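You operate a simulated robot arm through the tools that you are given. There is no shell and no other tool. Be economical: measure what you need, move in short steps, check, and stop when the job is done.

You are at the controls of a simulated robot arm. One attempt, no reset.

## Task
Stick brown tape on the middle of the 0.13 sheet and lay it in the drawer.
Fine: the drawer under this table; wipe the glue smear off the table first, rag back, drawer shut. What is to be rubbed or washed off counts as gone when no trace of it is left.
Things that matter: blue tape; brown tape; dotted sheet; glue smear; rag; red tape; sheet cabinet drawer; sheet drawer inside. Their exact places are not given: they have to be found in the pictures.

The check looks at the end state, three seconds after you hand in, the way a careful person would. Anything else that was tipped, shoved, dropped, spilled or broken makes it a failure. Flat cloth is picked up by pressing the open fingertips on it (5 to 10 N) and closing them slowly along it; thin cloth reads only 2 to 8 mm in the jaws.

## Robot
A 6-joint arm with a fingered hand on a trunk, on a base that drives. Base frame: it is fixed to the floor where the robot stands at the start and does not move with it; the origin is under the middle of the robot, x ahead of it, y to its left, z up; the surface under the hand at the start is at about z = 0.78. Units: m, degrees, N and s.
With the tool pointing down near the work surface it reaches from about 0.3 to 0.62 m from the robot's upright axis, wherever it stands. Its first joint turns from -166.0 to 166.0 degrees. Places, roughly: glue smear [0.5, 0.2, 0.8]; sheet cabinet drawer [0.7, 0.2, 0.6]; sheet drawer inside [0.6, 0.2, 0.5]. Payload 3.2 kg.
The tool frame sits at the grasp point between the pads (the TCP): z along the fingers, y along the line on which they close. The tips reach 0.022 m beyond it. The gripper opens to 0.112 m. The gripper's body begins 0.06 m behind the TCP. The gripper is a hand of 3 fingers: y runs from the thumb to the fingers, the wrist lies at [0, 0, -0.218] in the tool frame, and closing takes about 1.5 s.
Orientation is that of the tool frame in the base frame, as a unit quaternion [w, x, y, z]. With the fingers straight down and closing along the base's y, the tool's x points along the base's -x, its y along +y and its z along -z.

## Interface
- The arm moves only by the tool send_rows. Its argument "series" is text: rows parted by semicolons, each of 7 numbers parted by spaces: the shift along the tool's x, y, z in m, then the turn, a rotation vector about the tool's x, y, z in degrees, then the gripper command, from -1 (shut) to 1 (fully open), values between in proportion. In form: tx ty tz wx wy wz grip; .... A call has 1 to 8 rows; each row is the pose to reach, as a shift and turn from the pose commanded when the call began, along the tool's axes at that moment. A row lasts 0.2 s, in which the tool goes at most 0.05 m and 8.6 degrees; a call with a longer step from one row to the next is refused whole, and so is a gripper value outside its range. A pose out of reach is approached as far as the arm can. The call stops where the force on the tool passes 40 N (or 10 N more than at its start, if that is more) or the arm is blocked; 0.2 s more then pass. Each finger travels about 0.108 m/s and halts on what it meets, pressing with about 26 N; the grip force reading is that of the motor and also rises with nothing between the fingers. The clock runs only during rows and for 0.2 s after the last one: add rows that repeat a pose to give the fingers time. The reply holds the time, the measured pose of the TCP, the force on the tool along the base axes, the opening and the grip force, in the units named above and with some noise, with the torque about the TCP (base axes, N m) and any sound that the robot's microphone picked up, and new pictures: "show" is both (left out), scene, wrist or none.
- Cameras (640 x 400 px; columns grow to the right, rows downward): "scene" is now at [0.0129, 0.1902, 1.4584]; the picture's right is [0.29, -0.96, 0.00], its down [-0.75, -0.23, -0.62] and it looks along [0.59, 0.18, -0.79] (base axes); focal length 294 px, centre (320, 200). "wrist" rides on the gripper at [0.066, 0.003, -0.08] in the tool frame; the picture's right is [-0.05, 1.00, 0.00], its down [-0.77, -0.04, -0.64] and it looks along [-0.64, -0.03, 0.77] (tool axes); focal length 275 px, centre (320, 200).
- raise_lower(by): slides the trunk up (or, below 0, down) by that many m; the arm and the scene camera ride with it, the base frame stays. It gives what a move gives, with no picture.
- base_move(legs): drives the robot by 1 to 6 legs, each [ahead, turn to the left] in m and degrees, along the robot's own axes; the way and the turn of a leg run together, so that a leg with both is an arc; at most 1.5 m and 180 degrees a leg. The arm and the cameras ride along, it lands a little off, and it stops where it bumps. It gives what a move gives, and a new picture of the scene camera.
- grasp_type(shape): the hand has 3 fingers and takes this shape, open, in about a second: jaw (thumb against the fingers, like two jaws); tri (thumb and two fingers); tip (a fingertip pinch); poke (one finger out to press); point (the index stretched); flat (the hand flat); cup (the hand cupped); fist (a fist). The gripper value then closes the fingers along that shape, each until it touches; the sizes above hold for jaw. It gives what a move gives, with no picture.
- turn_head(pan, tilt): turns the head with the scene camera to pan (to the left, within 155 degrees either way) and tilt (down, from -29 to 69), counted from straight ahead of the robot. It gives what a move gives, and a new picture of the scene camera.
- point_at(camera, pixels): for up to 12 pixels [column, row] of the newest picture of that camera ("zoom" is the newest enlarged one), the place [x, y, z] in the base frame of the surface seen there, good to about 0.003 m. It takes no simulated time.
- zoom(camera, box): a new picture of the part [left, top, right, bottom] of that camera's present view, enlarged. It takes no simulated time.
- job_done(): hands the job in; it is judged then, once.

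Work in short steps. Measure before you move; look again where a grasp or a placing could have gone wrong, and mend it. You have 80 turns and 260 pictures in all, those below and enlarged ones among them. Open the gripper and draw the arm clear of the work before you hand the job in, unless the task says otherwise; then end with one line.

The tools are called after ">>>" as name(argument=value, ...) on one line, values as JSON. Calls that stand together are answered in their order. send_rows: Moves the arm, as the interface text tells. Its arguments: {"type":"object","properties":{"series":{"type":"string"},"show":{"type":"string","enum":["both","scene","wrist","none"]}},"required":["series"]} The other tools are called the same way: raise_lower (by) slides the trunk up or down; grasp_type (shape) gives the hand a shape; base_move (legs) drives the base; turn_head (pan, tilt) turns the head that bears the scene camera; point_at (camera, pixels) gives the place of the surface under pixels of a picture; zoom (camera, box) takes an enlarged picture of a part of a camera's view; job_done () hands the job in.

At the start:

```text
clock: 0.0
ee_pos: [0.3436, 0.2101, 1.0983]
ee_rot: [0.0, 0.002, 1.0, 0.0]
contact_force: [-0.2, -0.2, -0.3]
ft_torque: [0.0, 0.01, -0.03]
width: 0.1119
grasp_force: 0.0
shape: jaw
trunk travel left (down, up): [-0.5, 0.09]
robot x, y, heading: [0.0011, 0.0008, -0.2]
head pan, tilt: [16.9, 51.8]
```

scene: 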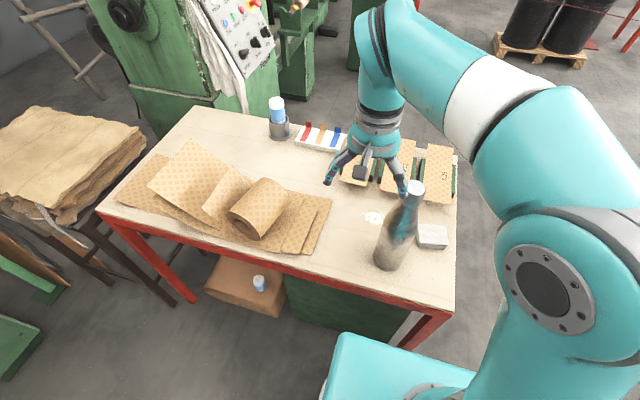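
wrist: 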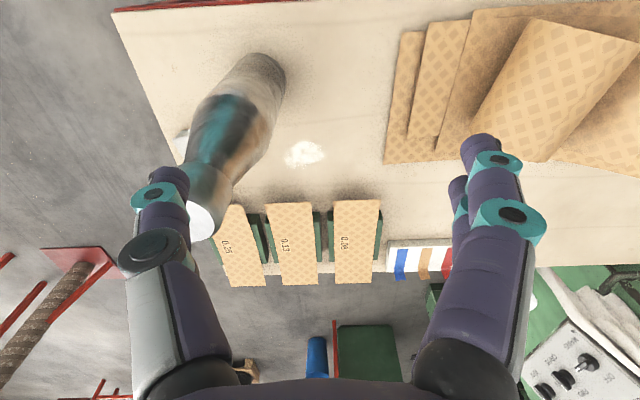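

The wrist picture shows three sheets (the middle one, about (292,245), labelled 0.13), the tape strip at about (420,262) and the smear at about (305,152). I enlarge these regions before measuring.

>>> zoom(camera="scene", box=[250, 90, 470, 228])

>>> zoom(camera="wrist", box=[170, 120, 490, 320])

>>> zoom(camera="scene", box=[200, 200, 480, 375])

>>> point_at(camera="wrist", pixels=[[305, 152], [292, 245], [270, 206], [310, 204], [276, 286], [316, 285], [240, 245], [357, 240], [424, 262], [400, 262], [182, 145], [260, 60]])

```text
2.90 times, centred on (360, 159) of scene
```

zoom: 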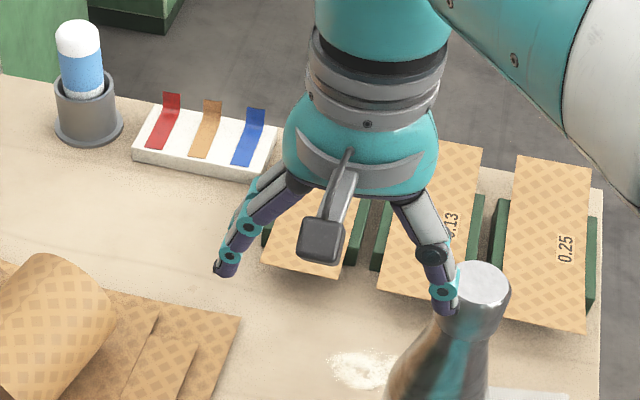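

```text
2.00 times, centred on (330, 220) of wrist
```

zoom: 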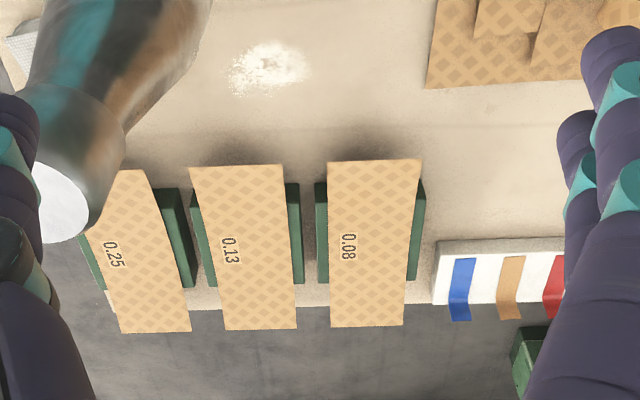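

```text
2.29 times, centred on (340, 288) of scene
```

zoom: 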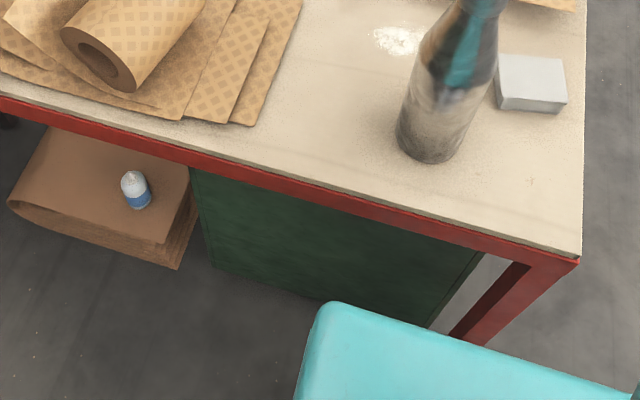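

```text
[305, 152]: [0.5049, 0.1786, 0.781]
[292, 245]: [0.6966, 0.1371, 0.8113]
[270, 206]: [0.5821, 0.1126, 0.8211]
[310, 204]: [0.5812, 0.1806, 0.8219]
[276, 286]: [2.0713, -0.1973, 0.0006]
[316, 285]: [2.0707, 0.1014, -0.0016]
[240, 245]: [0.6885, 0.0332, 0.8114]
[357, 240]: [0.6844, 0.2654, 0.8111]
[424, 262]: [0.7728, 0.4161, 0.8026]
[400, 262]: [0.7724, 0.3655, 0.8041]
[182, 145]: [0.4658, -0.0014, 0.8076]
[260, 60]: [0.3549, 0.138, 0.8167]
```

The rag is the light grey pad near scene (432,237), next to the bottle at (397,235). I measure both, the table edges and the smear's extent.

>>> point_at(camera="scene", pixels=[[419, 225], [445, 227], [447, 243], [419, 241], [418, 247], [432, 235], [388, 265], [373, 212], [363, 217], [383, 217], [372, 223], [440, 300]])

>>> zoom(camera="scene", box=[350, 190, 470, 265])

```text
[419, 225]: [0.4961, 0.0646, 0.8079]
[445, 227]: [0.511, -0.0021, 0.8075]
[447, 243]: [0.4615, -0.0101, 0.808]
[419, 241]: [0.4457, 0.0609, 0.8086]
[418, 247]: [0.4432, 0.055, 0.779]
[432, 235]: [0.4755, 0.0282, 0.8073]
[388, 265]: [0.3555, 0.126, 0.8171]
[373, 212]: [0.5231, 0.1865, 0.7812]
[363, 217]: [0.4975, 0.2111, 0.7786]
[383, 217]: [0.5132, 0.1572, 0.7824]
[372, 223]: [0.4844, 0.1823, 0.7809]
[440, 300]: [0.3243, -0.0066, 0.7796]
```

```text
5.33 times, centred on (410, 228) of scene
```

zoom: 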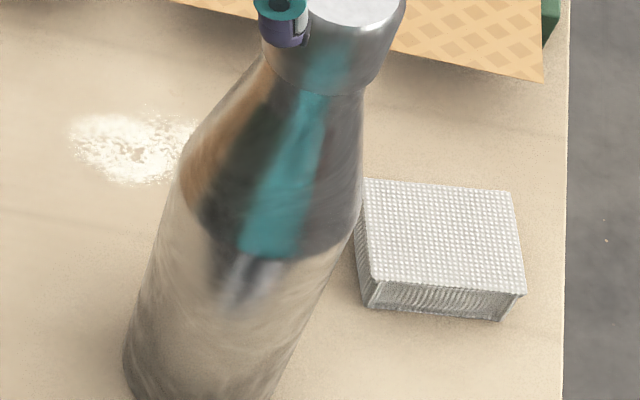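

Rag centre is near (0.478,0.028), 0.07 x 0.05 m, turned about 10°. The bottle could sit under the forearm, so I measure its top and base, and check the tapes and the near table edge.

>>> point_at(camera="scene", pixels=[[416, 184], [412, 192], [385, 270], [376, 262], [396, 268], [395, 235], [278, 105], [279, 135], [307, 131], [322, 136], [335, 139], [370, 280]])

>>> turn_head(pan=0, tilt=60)

```text
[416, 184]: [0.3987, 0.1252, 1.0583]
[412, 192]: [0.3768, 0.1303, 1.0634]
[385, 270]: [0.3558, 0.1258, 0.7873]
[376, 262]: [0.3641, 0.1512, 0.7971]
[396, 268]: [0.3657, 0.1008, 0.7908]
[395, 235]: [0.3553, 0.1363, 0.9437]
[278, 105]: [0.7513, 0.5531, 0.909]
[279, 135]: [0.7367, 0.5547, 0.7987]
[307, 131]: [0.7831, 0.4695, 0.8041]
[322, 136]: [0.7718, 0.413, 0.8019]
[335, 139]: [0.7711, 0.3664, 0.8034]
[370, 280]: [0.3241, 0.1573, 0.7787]
```

```text
clock: 0.8
ee_pos: [0.3451, 0.209, 1.098]
ee_rot: [0.0, 0.001, 1.0, 0.001]
contact_force: [-0.4, -0.9, -0.2]
ft_torque: [0.0, 0.0, -0.02]
width: 0.1117
grasp_force: 0.0
shape: jaw
trunk travel left (down, up): [-0.5, 0.09]
robot x, y, heading: [0.0026, -0.0004, -0.1]
head pan, tilt: [0.0, 60.0]
```

scene: 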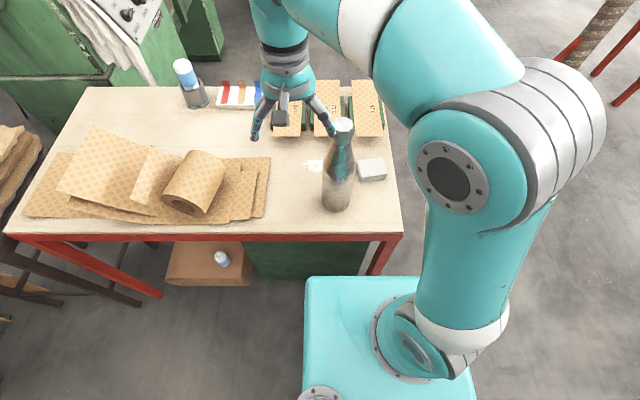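

The bottle (axis about (0.388,0.126), top at z 1.06) stands between the robot and the smear. Working from the table's right end looks safer, so I measure the base and the table's right edge.

>>> point_at(camera="scene", pixels=[[310, 278], [312, 340], [405, 277], [402, 230], [384, 90], [394, 160], [8, 232], [85, 88], [375, 262], [450, 360], [360, 278], [385, 255]])

>>> raise_lower(by=0.09)

>>> turn_head(pan=-50, tilt=45)

```text
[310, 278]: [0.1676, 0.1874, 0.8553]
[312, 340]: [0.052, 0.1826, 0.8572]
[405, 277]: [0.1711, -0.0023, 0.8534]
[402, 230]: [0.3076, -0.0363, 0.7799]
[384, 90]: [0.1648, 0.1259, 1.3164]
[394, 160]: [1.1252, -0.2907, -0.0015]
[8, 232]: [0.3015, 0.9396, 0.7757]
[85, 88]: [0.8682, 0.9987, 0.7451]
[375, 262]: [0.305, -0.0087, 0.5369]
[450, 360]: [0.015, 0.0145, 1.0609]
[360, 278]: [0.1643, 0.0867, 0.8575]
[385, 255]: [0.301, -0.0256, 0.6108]
```

```text
clock: 2.0
ee_pos: [0.3446, 0.2098, 1.188]
ee_rot: [0.0, 0.001, 1.0, 0.001]
contact_force: [-0.3, 0.3, 0.7]
ft_torque: [-0.02, 0.01, 0.03]
width: 0.1117
grasp_force: 0.0
shape: jaw
trunk travel left (down, up): [-0.59, 0.0]
robot x, y, heading: [-0.003, -0.002, -0.2]
head pan, tilt: [0.0, 60.0]
```

```text
clock: 3.2
ee_pos: [0.3446, 0.2098, 1.1881]
ee_rot: [0.0, 0.001, 1.0, 0.001]
contact_force: [-1.0, 0.1, -0.3]
ft_torque: [0.03, 0.0, 0.01]
width: 0.1118
grasp_force: 0.1
shape: jaw
trunk travel left (down, up): [-0.59, 0.0]
robot x, y, heading: [-0.0007, -0.0007, 0.2]
head pan, tilt: [-50.0, 45.0]
```

scene: 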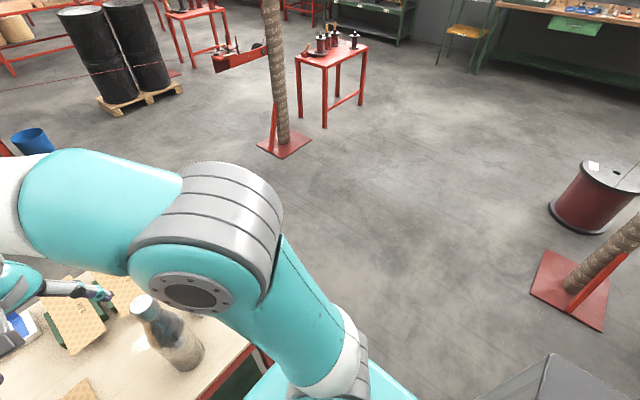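

The table spans x 0.30–0.80 and y from -0.04, and the floor on the right is free. I drive round to the right end, facing +y, with the arm kept high.

>>> base_move(legs=[[-0.1, 0], [0, -90], [0.38, 0], [0, 90], [0.65, 0], [0, 90]])

>>> turn_head(pan=0, tilt=58)

```text
clock: 21.1
ee_pos: [0.337, -0.0656, 1.1883]
ee_rot: [0.0, -0.695, 0.719, 0.001]
contact_force: [0.7, 0.4, 0.1]
ft_torque: [-0.01, 0.04, 0.03]
width: 0.1119
grasp_force: 0.1
shape: jaw
trunk travel left (down, up): [-0.59, 0.0]
robot x, y, heading: [0.5379, -0.4187, 88.0]
head pan, tilt: [-50.0, 45.0]
```

scene: 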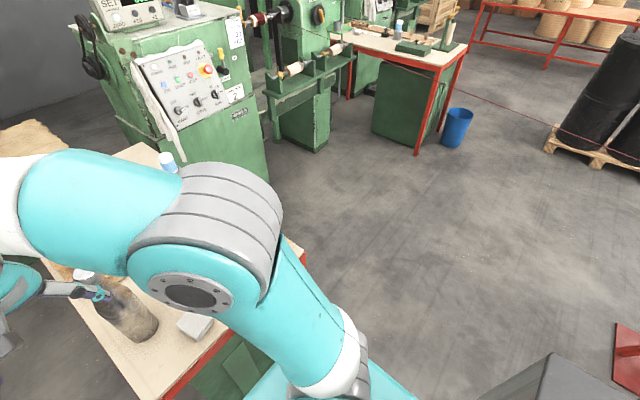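

```text
clock: 22.3
ee_pos: [0.3375, -0.0647, 1.188]
ee_rot: [0.0, -0.695, 0.719, 0.001]
contact_force: [0.0, -0.3, -0.7]
ft_torque: [0.01, 0.02, -0.01]
width: 0.1118
grasp_force: 0.0
shape: jaw
trunk travel left (down, up): [-0.59, 0.0]
robot x, y, heading: [0.5392, -0.4158, 88.0]
head pan, tilt: [0.0, 58.0]
```

scene: 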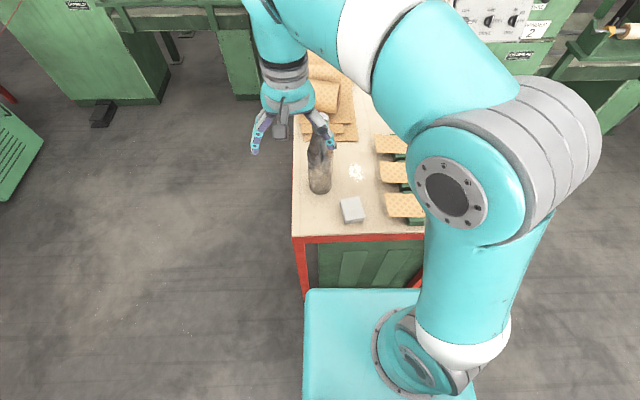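

The rag (352,210) and smear (357,172) are both in view on the bottle's far side from the arm. I drive a little nearer so the smear is comfortably in reach.

>>> base_move(legs=[[0.07, 0]])

>>> zoom(camera="scene", box=[290, 140, 430, 228])

```text
clock: 23.3
ee_pos: [0.34, 0.0062, 1.1868]
ee_rot: [-0.002, -0.695, 0.719, 0.001]
contact_force: [-0.2, 0.8, 0.0]
ft_torque: [-0.04, -0.02, 0.0]
width: 0.1117
grasp_force: 0.1
shape: jaw
trunk travel left (down, up): [-0.59, 0.0]
robot x, y, heading: [0.5413, -0.348, 88.0]
head pan, tilt: [0.0, 58.0]
```

scene: 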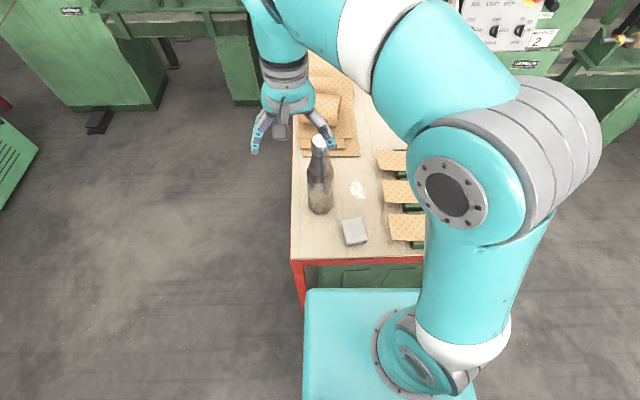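

```text
4.55 times, centred on (360, 184) of scene
```

zoom: 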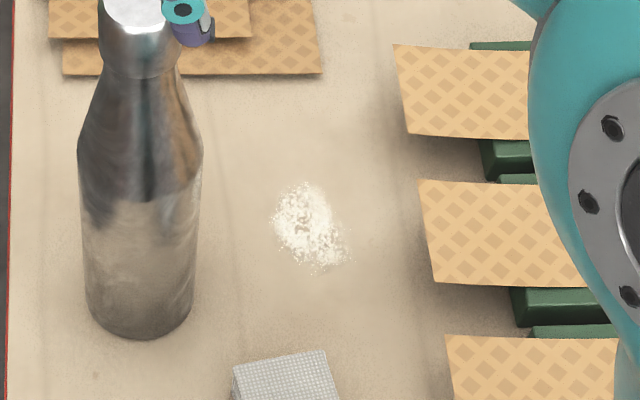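

I measure the rag's corners and the smear's edges again from here.

>>> point_at(camera="zoom", pixels=[[236, 369], [324, 353], [300, 182], [272, 222], [310, 275], [352, 245], [310, 228]])

>>> point_at(camera="scene", pixels=[[342, 221], [361, 218], [366, 236], [347, 240], [354, 229], [391, 213], [391, 241], [425, 225]])

```text
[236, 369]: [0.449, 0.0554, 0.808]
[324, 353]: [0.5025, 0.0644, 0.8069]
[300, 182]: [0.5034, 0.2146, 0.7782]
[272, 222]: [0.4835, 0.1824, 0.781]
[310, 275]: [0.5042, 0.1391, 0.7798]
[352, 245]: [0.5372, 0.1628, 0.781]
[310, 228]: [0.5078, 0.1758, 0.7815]
```

```text
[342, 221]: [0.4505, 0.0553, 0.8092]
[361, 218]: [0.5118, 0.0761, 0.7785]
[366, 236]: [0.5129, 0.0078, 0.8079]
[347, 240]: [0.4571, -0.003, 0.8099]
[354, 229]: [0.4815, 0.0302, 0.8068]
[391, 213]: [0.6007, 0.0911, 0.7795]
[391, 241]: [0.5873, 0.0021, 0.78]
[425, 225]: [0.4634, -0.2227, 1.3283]
```

Rag centre is about (0.480,0.030), yaw about 9.5°, width 0.055. I move over it, with the fingers closing across its short side, and stop at z 0.95.

>>> send_rows(series="-0.0096 -0.0463 0 0 0 -4 1; -0.0192 -0.0927 0 0 0 -8 1; -0.0288 -0.139 0 0 0 -11.4 1; -0.0288 -0.139 0.047 0 0 -11.4 1; -0.0288 -0.139 0.095 0 0 -11.4 1; -0.0288 -0.139 0.142 0 0 -11.4 1; -0.0288 -0.139 0.19 0 0 -11.4 0.8; -0.0288 -0.139 0.237 0 0 -11.4 0.7")

```text
clock: 25.1
ee_pos: [0.4799, 0.0285, 0.9508]
ee_rot: [0.001, 0.762, -0.647, 0.0]
contact_force: [0.5, 0.0, 0.1]
ft_torque: [0.04, 0.01, -0.01]
width: 0.0956
grasp_force: 0.2
shape: jaw
trunk travel left (down, up): [-0.59, 0.0]
robot x, y, heading: [0.5424, -0.3526, 87.9]
head pan, tilt: [0.0, 58.0]
```

scene: 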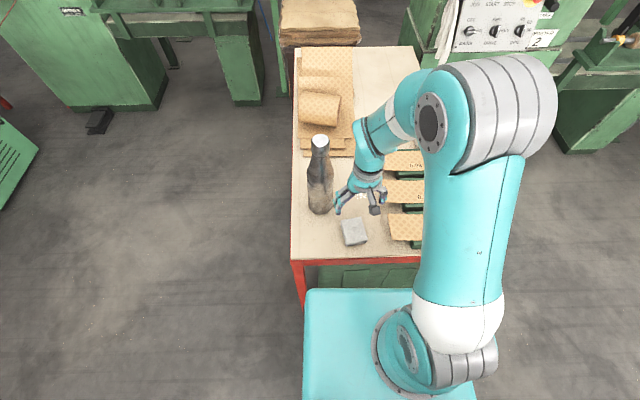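
wrist: 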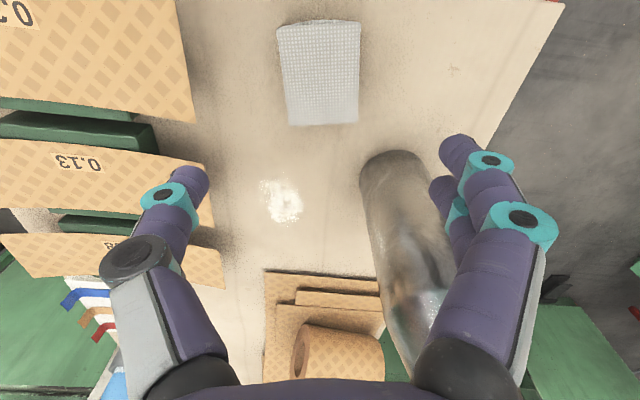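

The rag lies right under the grasp point (wrist (320,72)). I go down to z 0.807 and close on it.

>>> send_rows(series="0 -0.0015 0.048 0 0 0 0.7; 0 -0.0015 0.096 0 0 0 0.7; 0 -0.0015 0.144 0 0 0 0.7; 0 -0.0015 0.144 0 0 0 0.3; 0 -0.0015 0.144 0 0 0 0; 0 -0.0015 0.144 0 0 0 -0.2; 0 -0.0015 0.144 0 0 0 -0.2; 0 -0.0015 0.144 0 0 0 -0.2")

```text
clock: 26.9
ee_pos: [0.4813, 0.0306, 0.8065]
ee_rot: [0.0, 0.763, -0.646, -0.001]
contact_force: [1.0, 0.0, -0.4]
ft_torque: [0.02, -0.03, 0.03]
width: 0.0539
grasp_force: 26.0
shape: jaw
trunk travel left (down, up): [-0.59, 0.0]
robot x, y, heading: [0.5432, -0.346, 88.2]
head pan, tilt: [0.0, 58.0]
```

scene: 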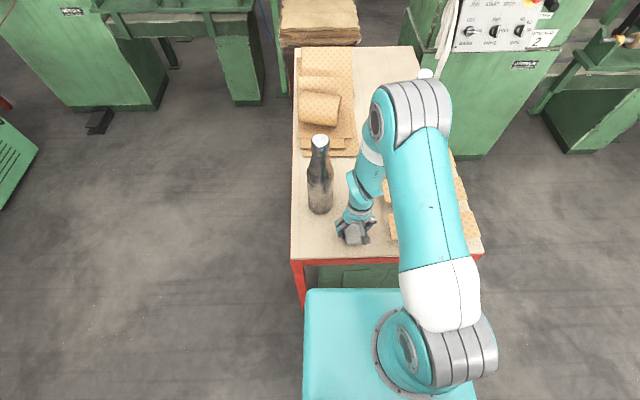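
wrist: 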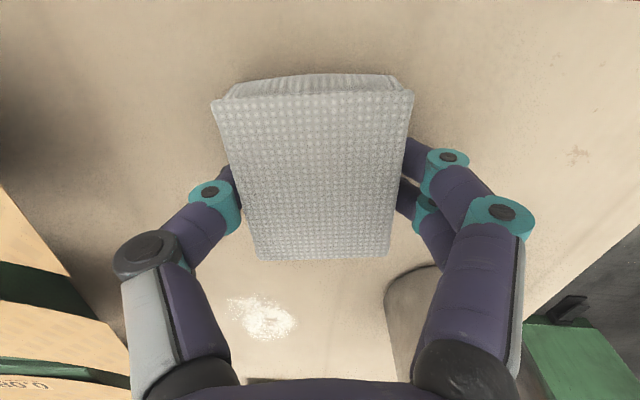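

The rag is held (0.054 m, 26 N). To keep clear of the bottle and the sheet ends, I lift it and turn the hand about 68° so it closes along y at the smear.

>>> send_rows(series="0 0 -0.03 0 0 0 -0.2; 0 0 -0.04 0 0 -8.5 -0.2; 0 0 -0.04 0 0 -17 -0.2; 0 0 -0.04 0 0 -25.5 -0.2; 0 0 -0.04 0 0 -34 -0.2; 0 0 -0.04 0 0 -42.5 -0.2; 0 0 -0.04 0 0 -51 -0.2; 0 0 -0.04 0 0 -59.5 -0.2")

```text
clock: 28.7
ee_pos: [0.4818, 0.0306, 0.8467]
ee_rot: [0.0, 0.983, -0.181, -0.001]
contact_force: [-0.3, 0.2, -0.1]
ft_torque: [-0.04, 0.03, -0.04]
width: 0.0535
grasp_force: 25.8
shape: jaw
trunk travel left (down, up): [-0.59, 0.0]
robot x, y, heading: [0.5447, -0.3475, 88.2]
head pan, tilt: [0.0, 58.0]
```

scene: 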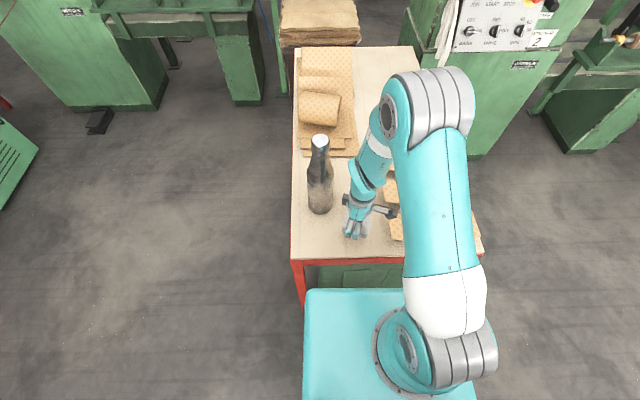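
wrist: 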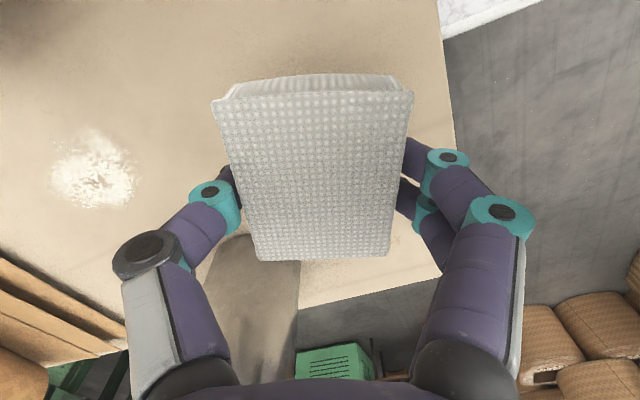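

The smear is at wrist (93,170). I move the rag over to (0.508,0.178) and lower it just onto the table.

>>> send_rows(series="-0.007 -0.0366 0 0 0 0 -0.2; -0.014 -0.0733 0 0 0 0 -0.2; -0.021 -0.11 0 0 0 0 -0.2; -0.028 -0.1466 0 0 0 0 -0.2; -0.028 -0.1466 0.025 0 0 0 -0.2; -0.028 -0.1466 0.039 0 0 0 -0.2; -0.028 -0.1466 0.042 0 0 0 -0.2")

```text
clock: 30.3
ee_pos: [0.5088, 0.1748, 0.8058]
ee_rot: [-0.001, 0.983, -0.182, -0.001]
contact_force: [0.4, 0.0, 2.1]
ft_torque: [-0.06, 0.03, 0.03]
width: 0.0535
grasp_force: 26.0
shape: jaw
trunk travel left (down, up): [-0.59, 0.0]
robot x, y, heading: [0.539, -0.3477, 87.7]
head pan, tilt: [0.0, 58.0]
```

scene: 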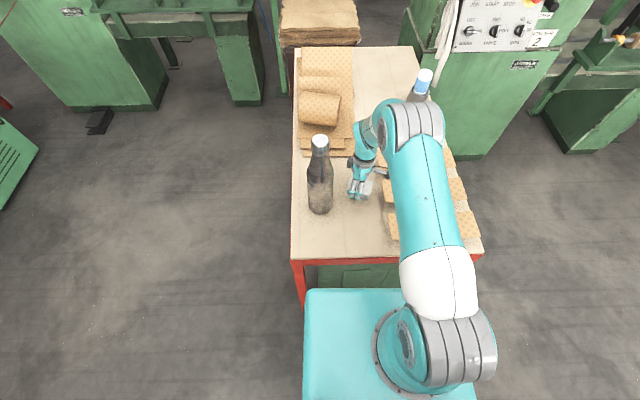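
wrist: 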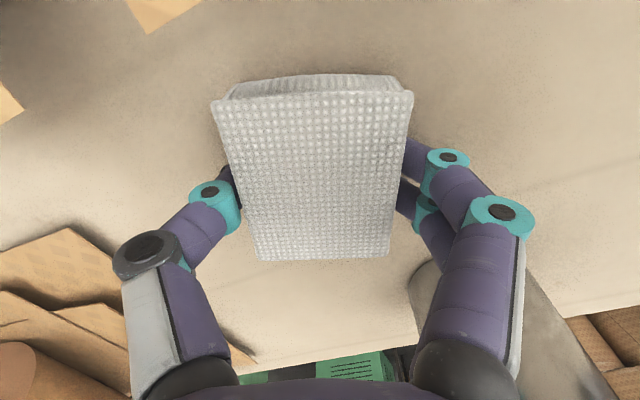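

The rag touches with 2 N. I press a little harder and scrub back and forth over the smear area.

>>> send_rows(series="0 0 0.003 0 0 0 -0.2; 0 0.028 0.003 0 0 0 -0.2; 0 -0.028 0.003 0 0 0 -0.2; 0.015 -0.028 0.003 0 0 0 -0.2; 0.015 0.025 0.003 0 0 0 -0.2; -0.015 0.025 0.003 0 0 0 -0.2; -0.015 -0.025 0.003 0 0 0 -0.2; 0 0 0.003 0 0 0 -0.2", show="none")

>>> send_rows(series="0 0.028 0 0 0 0 -0.2; 0 -0.02 0 0 0 0 -0.2; 0.012 -0.02 0 0 0 0 -0.2; 0.012 0.025 0 0 0 0 -0.2; -0.018 0.025 0 0 0 0 -0.2; -0.018 -0.02 0 0 0 0 -0.2; 0 -0.02 0 0 0 0 -0.2; 0.04 0.02 -0.03 0 0 0 -0.2")

```text
refused: row 3 steps farther than a row can; nothing moved
```

```text
refused: row 8 steps farther than a row can; nothing moved
```

Both series had steps over 0.05 m, so nothing moved. I send the scrubbing again with shorter strokes.

>>> send_rows(series="0 0 0.003 0 0 0 -0.2; 0 0.025 0.003 0 0 0 -0.2; 0 -0.022 0.003 0 0 0 -0.2; 0.015 -0.022 0.003 0 0 0 -0.2; 0.015 0.024 0.003 0 0 0 -0.2; -0.015 0.024 0.003 0 0 0 -0.2; -0.015 -0.022 0.003 0 0 0 -0.2; 0 0 0.003 0 0 0 -0.2", show="none")

>>> send_rows(series="0 0.025 0 0 0 0 -0.2; 0 -0.02 0 0 0 0 -0.2; 0.012 -0.02 0 0 0 0 -0.2; 0.012 0.025 0 0 0 0 -0.2; -0.018 0.025 0 0 0 0 -0.2; -0.018 -0.02 0 0 0 0 -0.2; 0 0 0 0 0 0 -0.2; 0 0.02 -0.04 0 0 0 -0.2")

```text
clock: 32.1
ee_pos: [0.5058, 0.175, 0.8026]
ee_rot: [-0.002, 0.983, -0.182, 0.0]
contact_force: [-2.1, 6.8, 19.0]
ft_torque: [0.12, 0.05, -0.06]
width: 0.0539
grasp_force: 26.5
shape: jaw
trunk travel left (down, up): [-0.59, 0.0]
robot x, y, heading: [0.5412, -0.3433, 88.0]
head pan, tilt: [0.0, 58.0]
```

```text
clock: 33.9
ee_pos: [0.4983, 0.1567, 0.8416]
ee_rot: [0.0, 0.983, -0.183, 0.0]
contact_force: [-1.0, 0.5, -0.2]
ft_torque: [0.04, -0.04, -0.02]
width: 0.0535
grasp_force: 25.8
shape: jaw
trunk travel left (down, up): [-0.59, 0.0]
robot x, y, heading: [0.5385, -0.3464, 88.0]
head pan, tilt: [0.0, 58.0]
```

scene: 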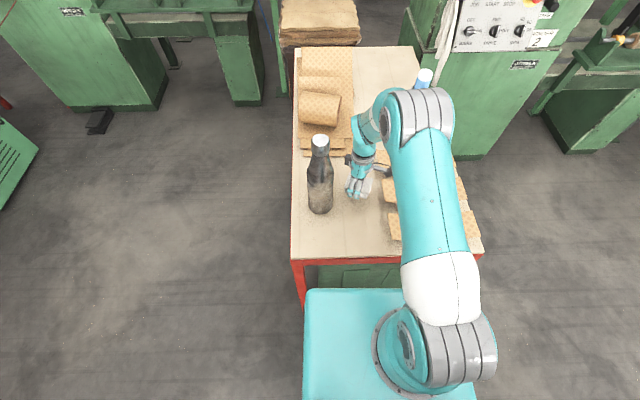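
wrist: 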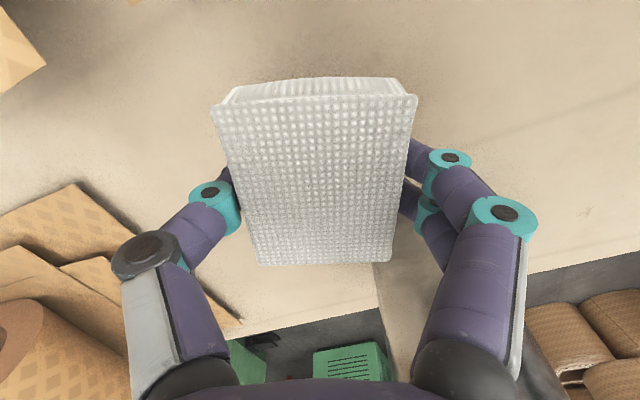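

I draw the rag back towards its place, still lifted, to see the wiped spot.

>>> send_rows(series="0.007 0.031 0 0 0 0 -0.2; 0.0145 0.062 0 0 0 0 -0.2; 0.022 0.093 0 0 0 0 -0.2; 0.029 0.124 0 0 0 0 -0.2", show="wrist")

>>> zoom(camera="scene", box=[290, 130, 430, 218])

>>> zoom(camera="wrist", box=[0, 50, 240, 200])

```text
clock: 34.9
ee_pos: [0.4828, 0.0278, 0.8405]
ee_rot: [-0.001, 0.983, -0.183, 0.0]
contact_force: [-0.7, 0.6, -0.3]
ft_torque: [0.03, 0.0, -0.01]
width: 0.0536
grasp_force: 26.1
shape: jaw
trunk travel left (down, up): [-0.59, 0.0]
robot x, y, heading: [0.5413, -0.3499, 88.1]
head pan, tilt: [0.0, 58.0]
```

wrist: 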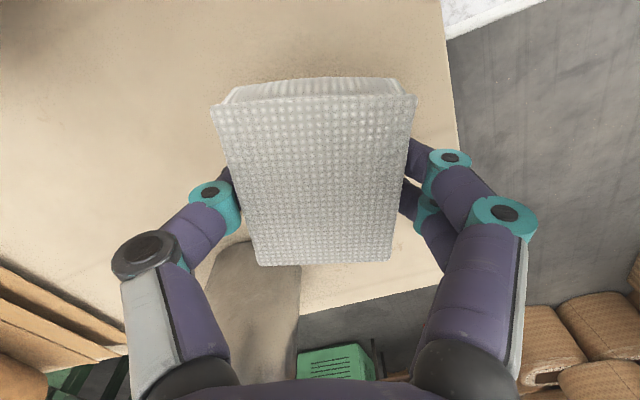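

```text
4.55 times, centred on (360, 174) of scene
```

zoom: 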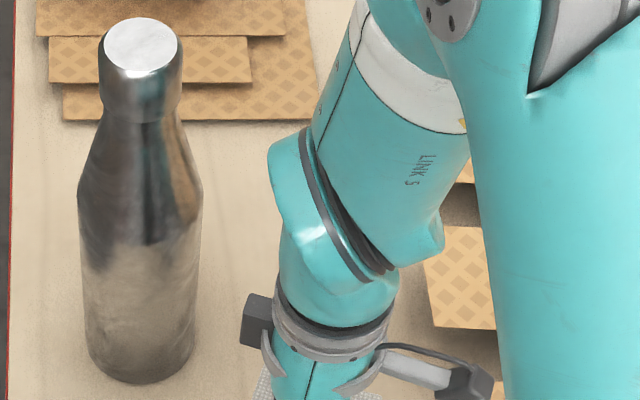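

```text
2.67 times, centred on (120, 125) of wrist
```

zoom: 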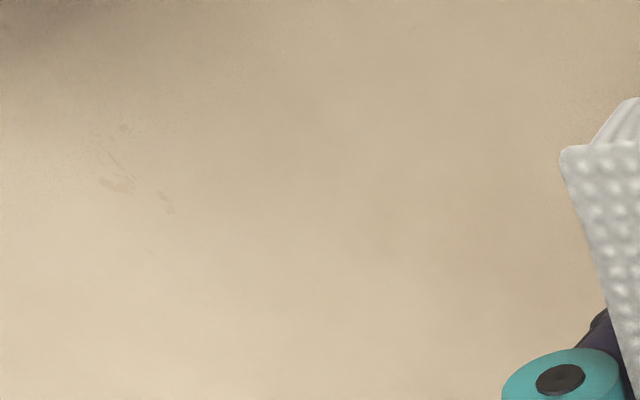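

The smear looks gone, and only faint table grain is left, which I will check closely later. I turn the rag back to its old yaw and lower it towards its place.

>>> send_rows(series="-0.001 0.0026 0 0 0 8.5 -0.2; -0.001 0.0026 0 0 0 17 -0.2; -0.001 0.0026 0 0 0 25.5 -0.2; -0.001 0.0026 0 0 0 34 -0.2; -0.001 0.0026 0 0 0 42.5 -0.2; -0.001 0.0026 0 0 0 51 -0.2; -0.001 0.0026 0 0 0 59.5 -0.2; -0.001 0.0026 0.03 0 0 59.5 -0.2")

```text
clock: 36.7
ee_pos: [0.48, 0.0281, 0.8125]
ee_rot: [0.0, 0.762, -0.648, -0.001]
contact_force: [-0.5, 0.5, 0.4]
ft_torque: [0.04, 0.04, 0.0]
width: 0.0538
grasp_force: 26.1
shape: jaw
trunk travel left (down, up): [-0.59, 0.0]
robot x, y, heading: [0.5415, -0.3459, 88.4]
head pan, tilt: [0.0, 58.0]
```

scene: 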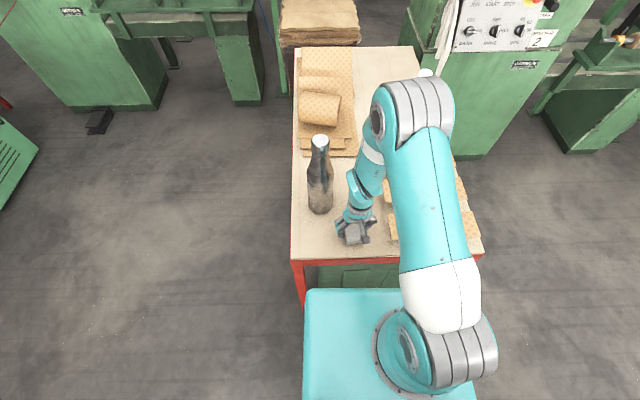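
wrist: 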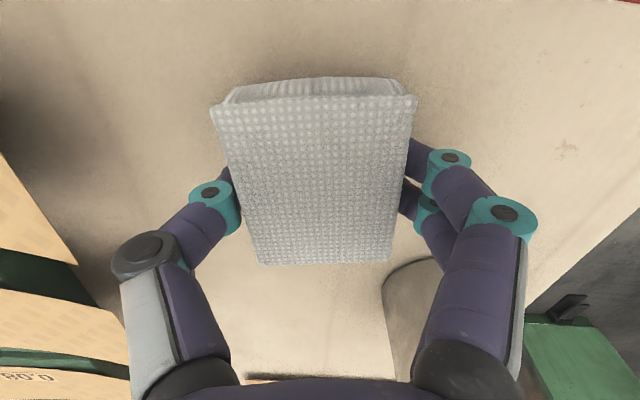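

The pose is 6 mm above the original grasp. I lower it, open wide enough, and rise straight up.

>>> send_rows(series="0 0 0.005 0 0 0 -0.2; 0 0 0.005 0 0 0 0.2; 0 0 0.005 0 0 0 0.6; 0 0 0.005 0 0 0 0.7; 0 0 -0.045 0 0 0 0.7; 0 0 -0.09 0 0 0 0.7; 0 0 -0.135 0 0 0 0.7; 0.04 0 -0.15 0 0 0 0.7")

>>> zoom(camera="wrist", box=[160, 120, 400, 270])

>>> zoom(camera="wrist", box=[220, 0, 420, 125])

```text
clock: 38.5
ee_pos: [0.4879, -0.011, 0.9639]
ee_rot: [0.0, 0.763, -0.646, -0.002]
contact_force: [0.2, 0.8, 0.6]
ft_torque: [-0.02, -0.01, 0.0]
width: 0.0951
grasp_force: 0.0
shape: jaw
trunk travel left (down, up): [-0.59, 0.0]
robot x, y, heading: [0.541, -0.3474, 87.8]
head pan, tilt: [0.0, 58.0]
```

scene: 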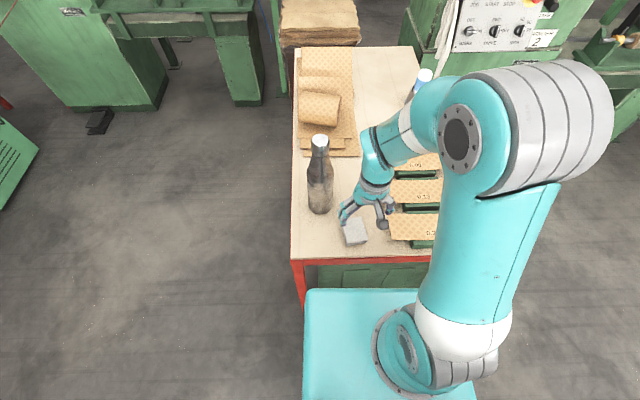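
wrist: 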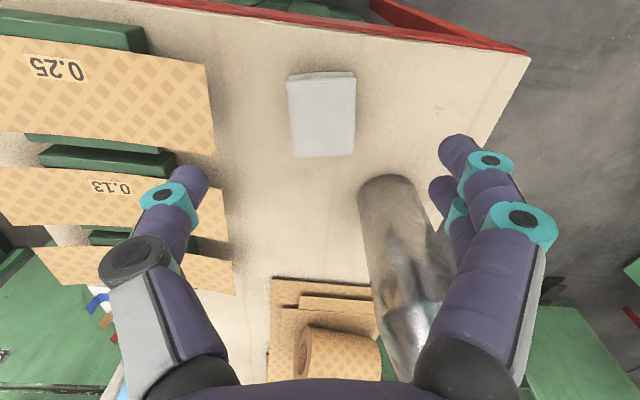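

```text
2.67 times, centred on (280, 195) of wrist
```

zoom: 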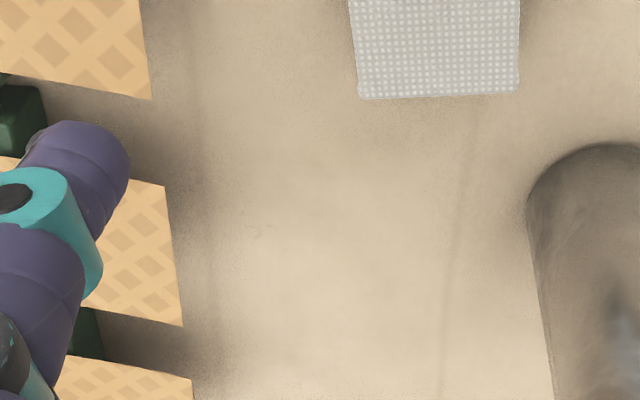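

```text
3.20 times, centred on (320, 62) of wrist
```

zoom: 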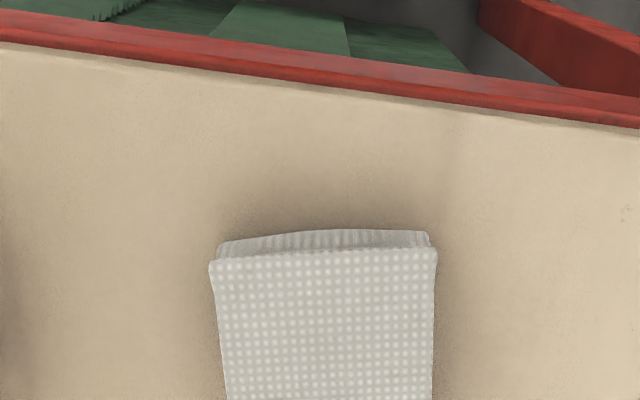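

The table is clean and the rag is back in place. I lift the arm and look towards the far (+x) side of the table for the drawer and room to stand.

>>> send_rows(series="0 0 -0.05 0 0 0 0.7; 0 0 -0.1 0 0 0 0.7; 0 0 -0.15 0 0 3 0.7; 0 0 -0.2 0 0 7 0.7; 0.03 0 -0.22 0 0 11 0.7", show="none")

>>> turn_head(pan=-45, tilt=40)

```text
clock: 39.7
ee_pos: [0.4941, -0.0422, 1.1828]
ee_rot: [-0.001, -0.698, 0.716, 0.001]
contact_force: [-0.1, 0.3, 0.1]
ft_torque: [0.02, -0.02, -0.02]
width: 0.0948
grasp_force: 0.0
shape: jaw
trunk travel left (down, up): [-0.59, 0.0]
robot x, y, heading: [0.5394, -0.3536, 88.0]
head pan, tilt: [0.0, 58.0]
```

```text
clock: 40.8
ee_pos: [0.4939, -0.041, 1.1825]
ee_rot: [0.0, -0.698, 0.716, 0.0]
contact_force: [0.1, 0.0, 0.7]
ft_torque: [0.02, 0.02, 0.01]
width: 0.095
grasp_force: 0.2
shape: jaw
trunk travel left (down, up): [-0.59, 0.0]
robot x, y, heading: [0.5375, -0.3474, 88.2]
head pan, tilt: [-45.0, 40.0]
```

scene: 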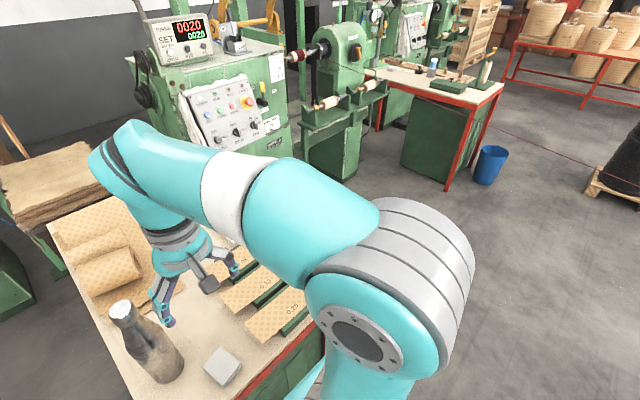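

The far side looks free up to the machines behind it. I measure their lower corners and the other table.

>>> point_at(camera="scene", pixels=[[345, 180], [300, 150], [270, 155], [215, 150], [405, 170], [445, 188], [485, 183], [245, 130], [240, 305], [300, 330], [480, 300], [560, 200]])

```text
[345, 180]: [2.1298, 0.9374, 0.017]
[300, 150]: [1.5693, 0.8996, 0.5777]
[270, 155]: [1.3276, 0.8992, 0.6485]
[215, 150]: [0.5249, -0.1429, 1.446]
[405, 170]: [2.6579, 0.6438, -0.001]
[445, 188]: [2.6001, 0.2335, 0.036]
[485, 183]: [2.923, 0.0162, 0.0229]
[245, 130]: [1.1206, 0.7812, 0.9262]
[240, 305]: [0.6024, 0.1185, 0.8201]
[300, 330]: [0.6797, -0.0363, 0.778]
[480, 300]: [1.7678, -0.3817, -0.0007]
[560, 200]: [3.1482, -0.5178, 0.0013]
```

Free floor extends beyond x 0.85 for y below 0.75. I drive round to the far side, standing back at about x 1.4 facing the table, to see the cabinet front.

>>> base_move(legs=[[-0.15, 0], [0, -88], [0.9, 0], [0, 90], [0.68, 0], [0, 90]])

>>> turn_head(pan=15, tilt=48)

```text
clock: 61.2
ee_pos: [1.1255, 0.1253, 1.1832]
ee_rot: [0.001, 1.0, 0.002, 0.0]
contact_force: [-0.2, -0.2, 0.4]
ft_torque: [0.01, 0.03, 0.0]
width: 0.0948
grasp_force: 0.0
shape: jaw
trunk travel left (down, up): [-0.59, 0.0]
robot x, y, heading: [1.4282, 0.1804, 179.7]
head pan, tilt: [-45.0, 40.0]
```

scene: 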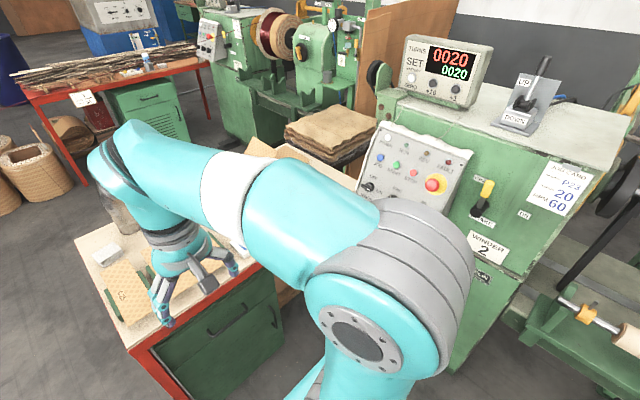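

```text
clock: 62.5
ee_pos: [1.1264, 0.1272, 1.1836]
ee_rot: [0.001, 1.0, 0.002, 0.0]
contact_force: [0.2, -0.4, -0.4]
ft_torque: [-0.02, 0.01, -0.02]
width: 0.0951
grasp_force: 0.1
shape: jaw
trunk travel left (down, up): [-0.59, 0.0]
robot x, y, heading: [1.4319, 0.1791, 180.0]
head pan, tilt: [15.0, 48.0]
```

scene: 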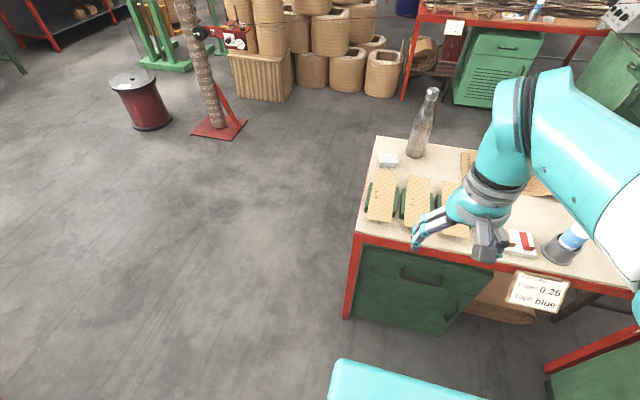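

The cabinet faces +x, with an upper drawer handle at (420,277) and a lower one at (450,312); a card hangs at (538,292). I zoom in on these.

>>> zoom(camera="scene", box=[340, 220, 580, 370])

>>> zoom(camera="scene", box=[350, 150, 550, 275])

>>> point_at(camera="scene", pixels=[[402, 273], [441, 281], [420, 279], [445, 316], [455, 304], [360, 255], [358, 246], [490, 280], [420, 300], [377, 285], [540, 300], [515, 292]])

```text
2.67 times, centred on (460, 295) of scene
```

zoom: 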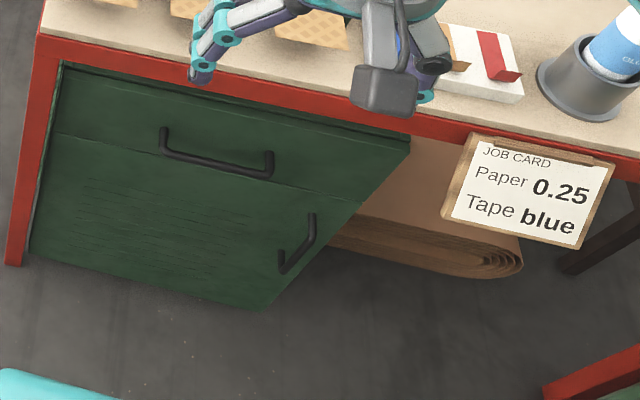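

```text
3.20 times, centred on (450, 212) of scene
```

zoom: 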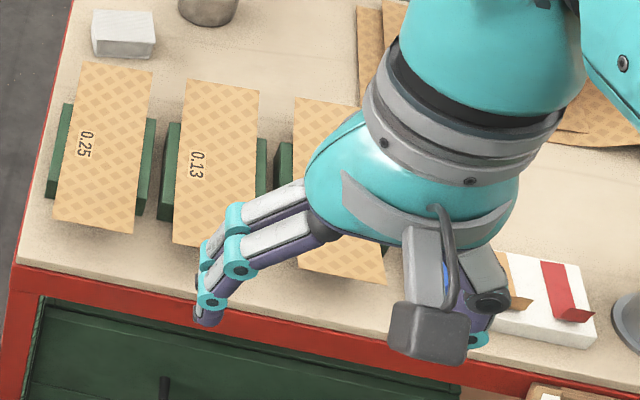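

```text
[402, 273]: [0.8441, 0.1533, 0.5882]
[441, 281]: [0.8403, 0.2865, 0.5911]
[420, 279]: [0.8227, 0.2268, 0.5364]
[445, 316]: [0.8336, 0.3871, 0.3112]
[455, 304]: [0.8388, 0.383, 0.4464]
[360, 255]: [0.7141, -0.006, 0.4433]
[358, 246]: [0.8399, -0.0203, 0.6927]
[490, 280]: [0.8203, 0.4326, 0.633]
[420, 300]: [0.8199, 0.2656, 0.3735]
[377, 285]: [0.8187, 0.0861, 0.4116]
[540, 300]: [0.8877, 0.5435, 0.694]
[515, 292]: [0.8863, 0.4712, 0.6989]
```

The job card says paper 0.25 and blue tape, but the operator asked for the 0.13 sheet and brown tape, so I follow the operator. I drive closer to deal with the tape first, while the drawer is shut, and then look at the tapes and sheets.

>>> base_move(legs=[[0.25, 0]])

>>> turn_head(pan=0, tilt=60)

>>> zoom(camera="wrist", box=[0, 0, 640, 400])

```text
clock: 64.3
ee_pos: [0.8751, 0.1266, 1.1831]
ee_rot: [0.001, 1.0, 0.003, 0.0]
contact_force: [0.1, -0.4, 0.1]
ft_torque: [0.04, 0.0, 0.0]
width: 0.095
grasp_force: 0.1
shape: jaw
trunk travel left (down, up): [-0.59, 0.0]
robot x, y, heading: [1.1779, 0.1808, 180.0]
head pan, tilt: [15.0, 48.0]
```

scene: 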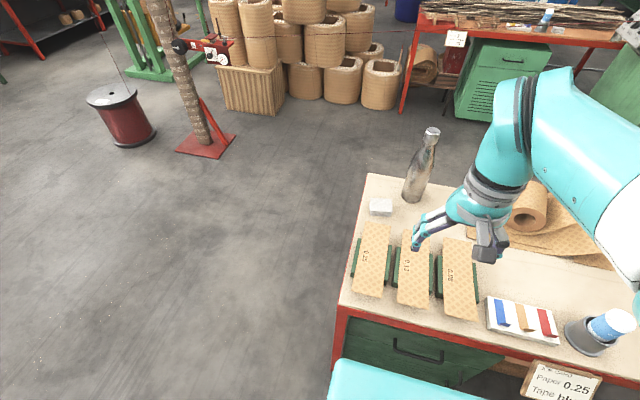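

```text
clock: 65.1
ee_pos: [0.8747, 0.1265, 1.1821]
ee_rot: [0.001, 1.0, 0.003, 0.0]
contact_force: [-0.4, 0.4, -0.8]
ft_torque: [0.05, -0.02, 0.01]
width: 0.0951
grasp_force: 0.0
shape: jaw
trunk travel left (down, up): [-0.59, 0.0]
robot x, y, heading: [1.18, 0.1831, 179.5]
head pan, tilt: [0.0, 60.0]
```

scene: 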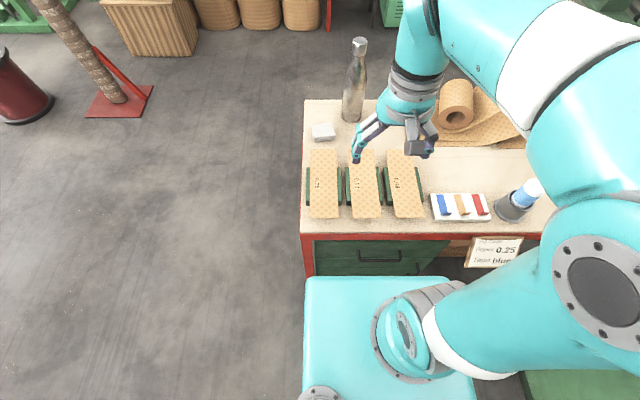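

```text
1.00 times, centred on (320, 200) of wrist (not enlarged: the box is as wide or as high as the picture)
```

zoom: 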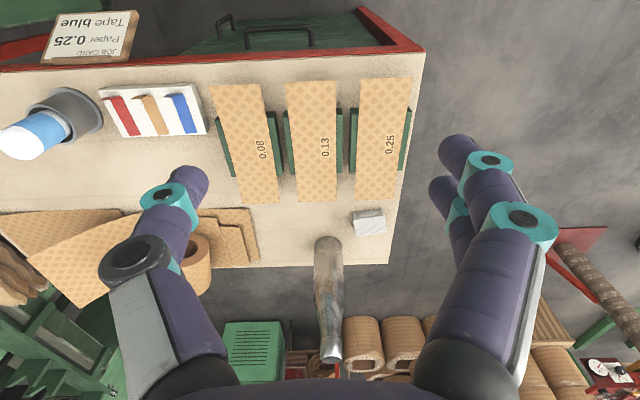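

>>> zoom(camera="scene", box=[420, 170, 540, 245])

>>> zoom(camera="scene", box=[300, 135, 440, 223])

>>> point_at(camera="scene", pixels=[[460, 199], [462, 207], [465, 212], [463, 213], [439, 205], [478, 205], [350, 151], [373, 151], [355, 216], [382, 217], [366, 183], [463, 219]])

```text
5.33 times, centred on (480, 208) of scene
```

zoom: 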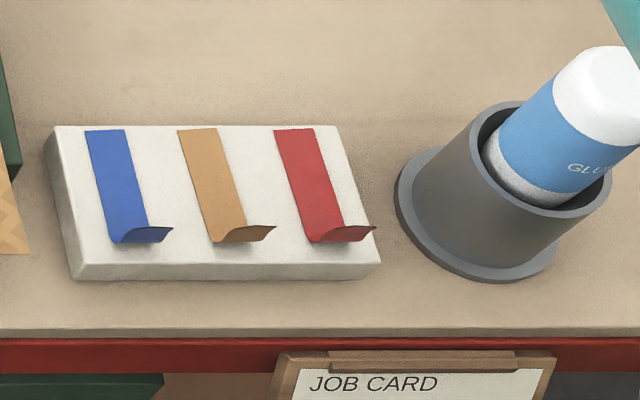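

```text
4.55 times, centred on (370, 179) of scene
```

zoom: 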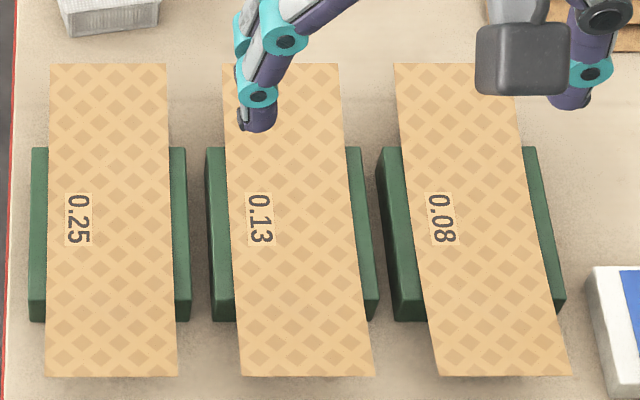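

```text
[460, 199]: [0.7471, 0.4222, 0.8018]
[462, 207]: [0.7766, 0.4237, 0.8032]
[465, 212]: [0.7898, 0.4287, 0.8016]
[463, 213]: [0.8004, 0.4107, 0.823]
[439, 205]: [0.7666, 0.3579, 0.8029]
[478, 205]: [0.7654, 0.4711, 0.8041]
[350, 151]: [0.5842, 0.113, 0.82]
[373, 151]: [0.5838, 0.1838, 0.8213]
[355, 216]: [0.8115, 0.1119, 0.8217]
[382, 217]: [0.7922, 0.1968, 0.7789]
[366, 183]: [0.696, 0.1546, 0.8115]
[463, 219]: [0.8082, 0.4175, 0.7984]
```

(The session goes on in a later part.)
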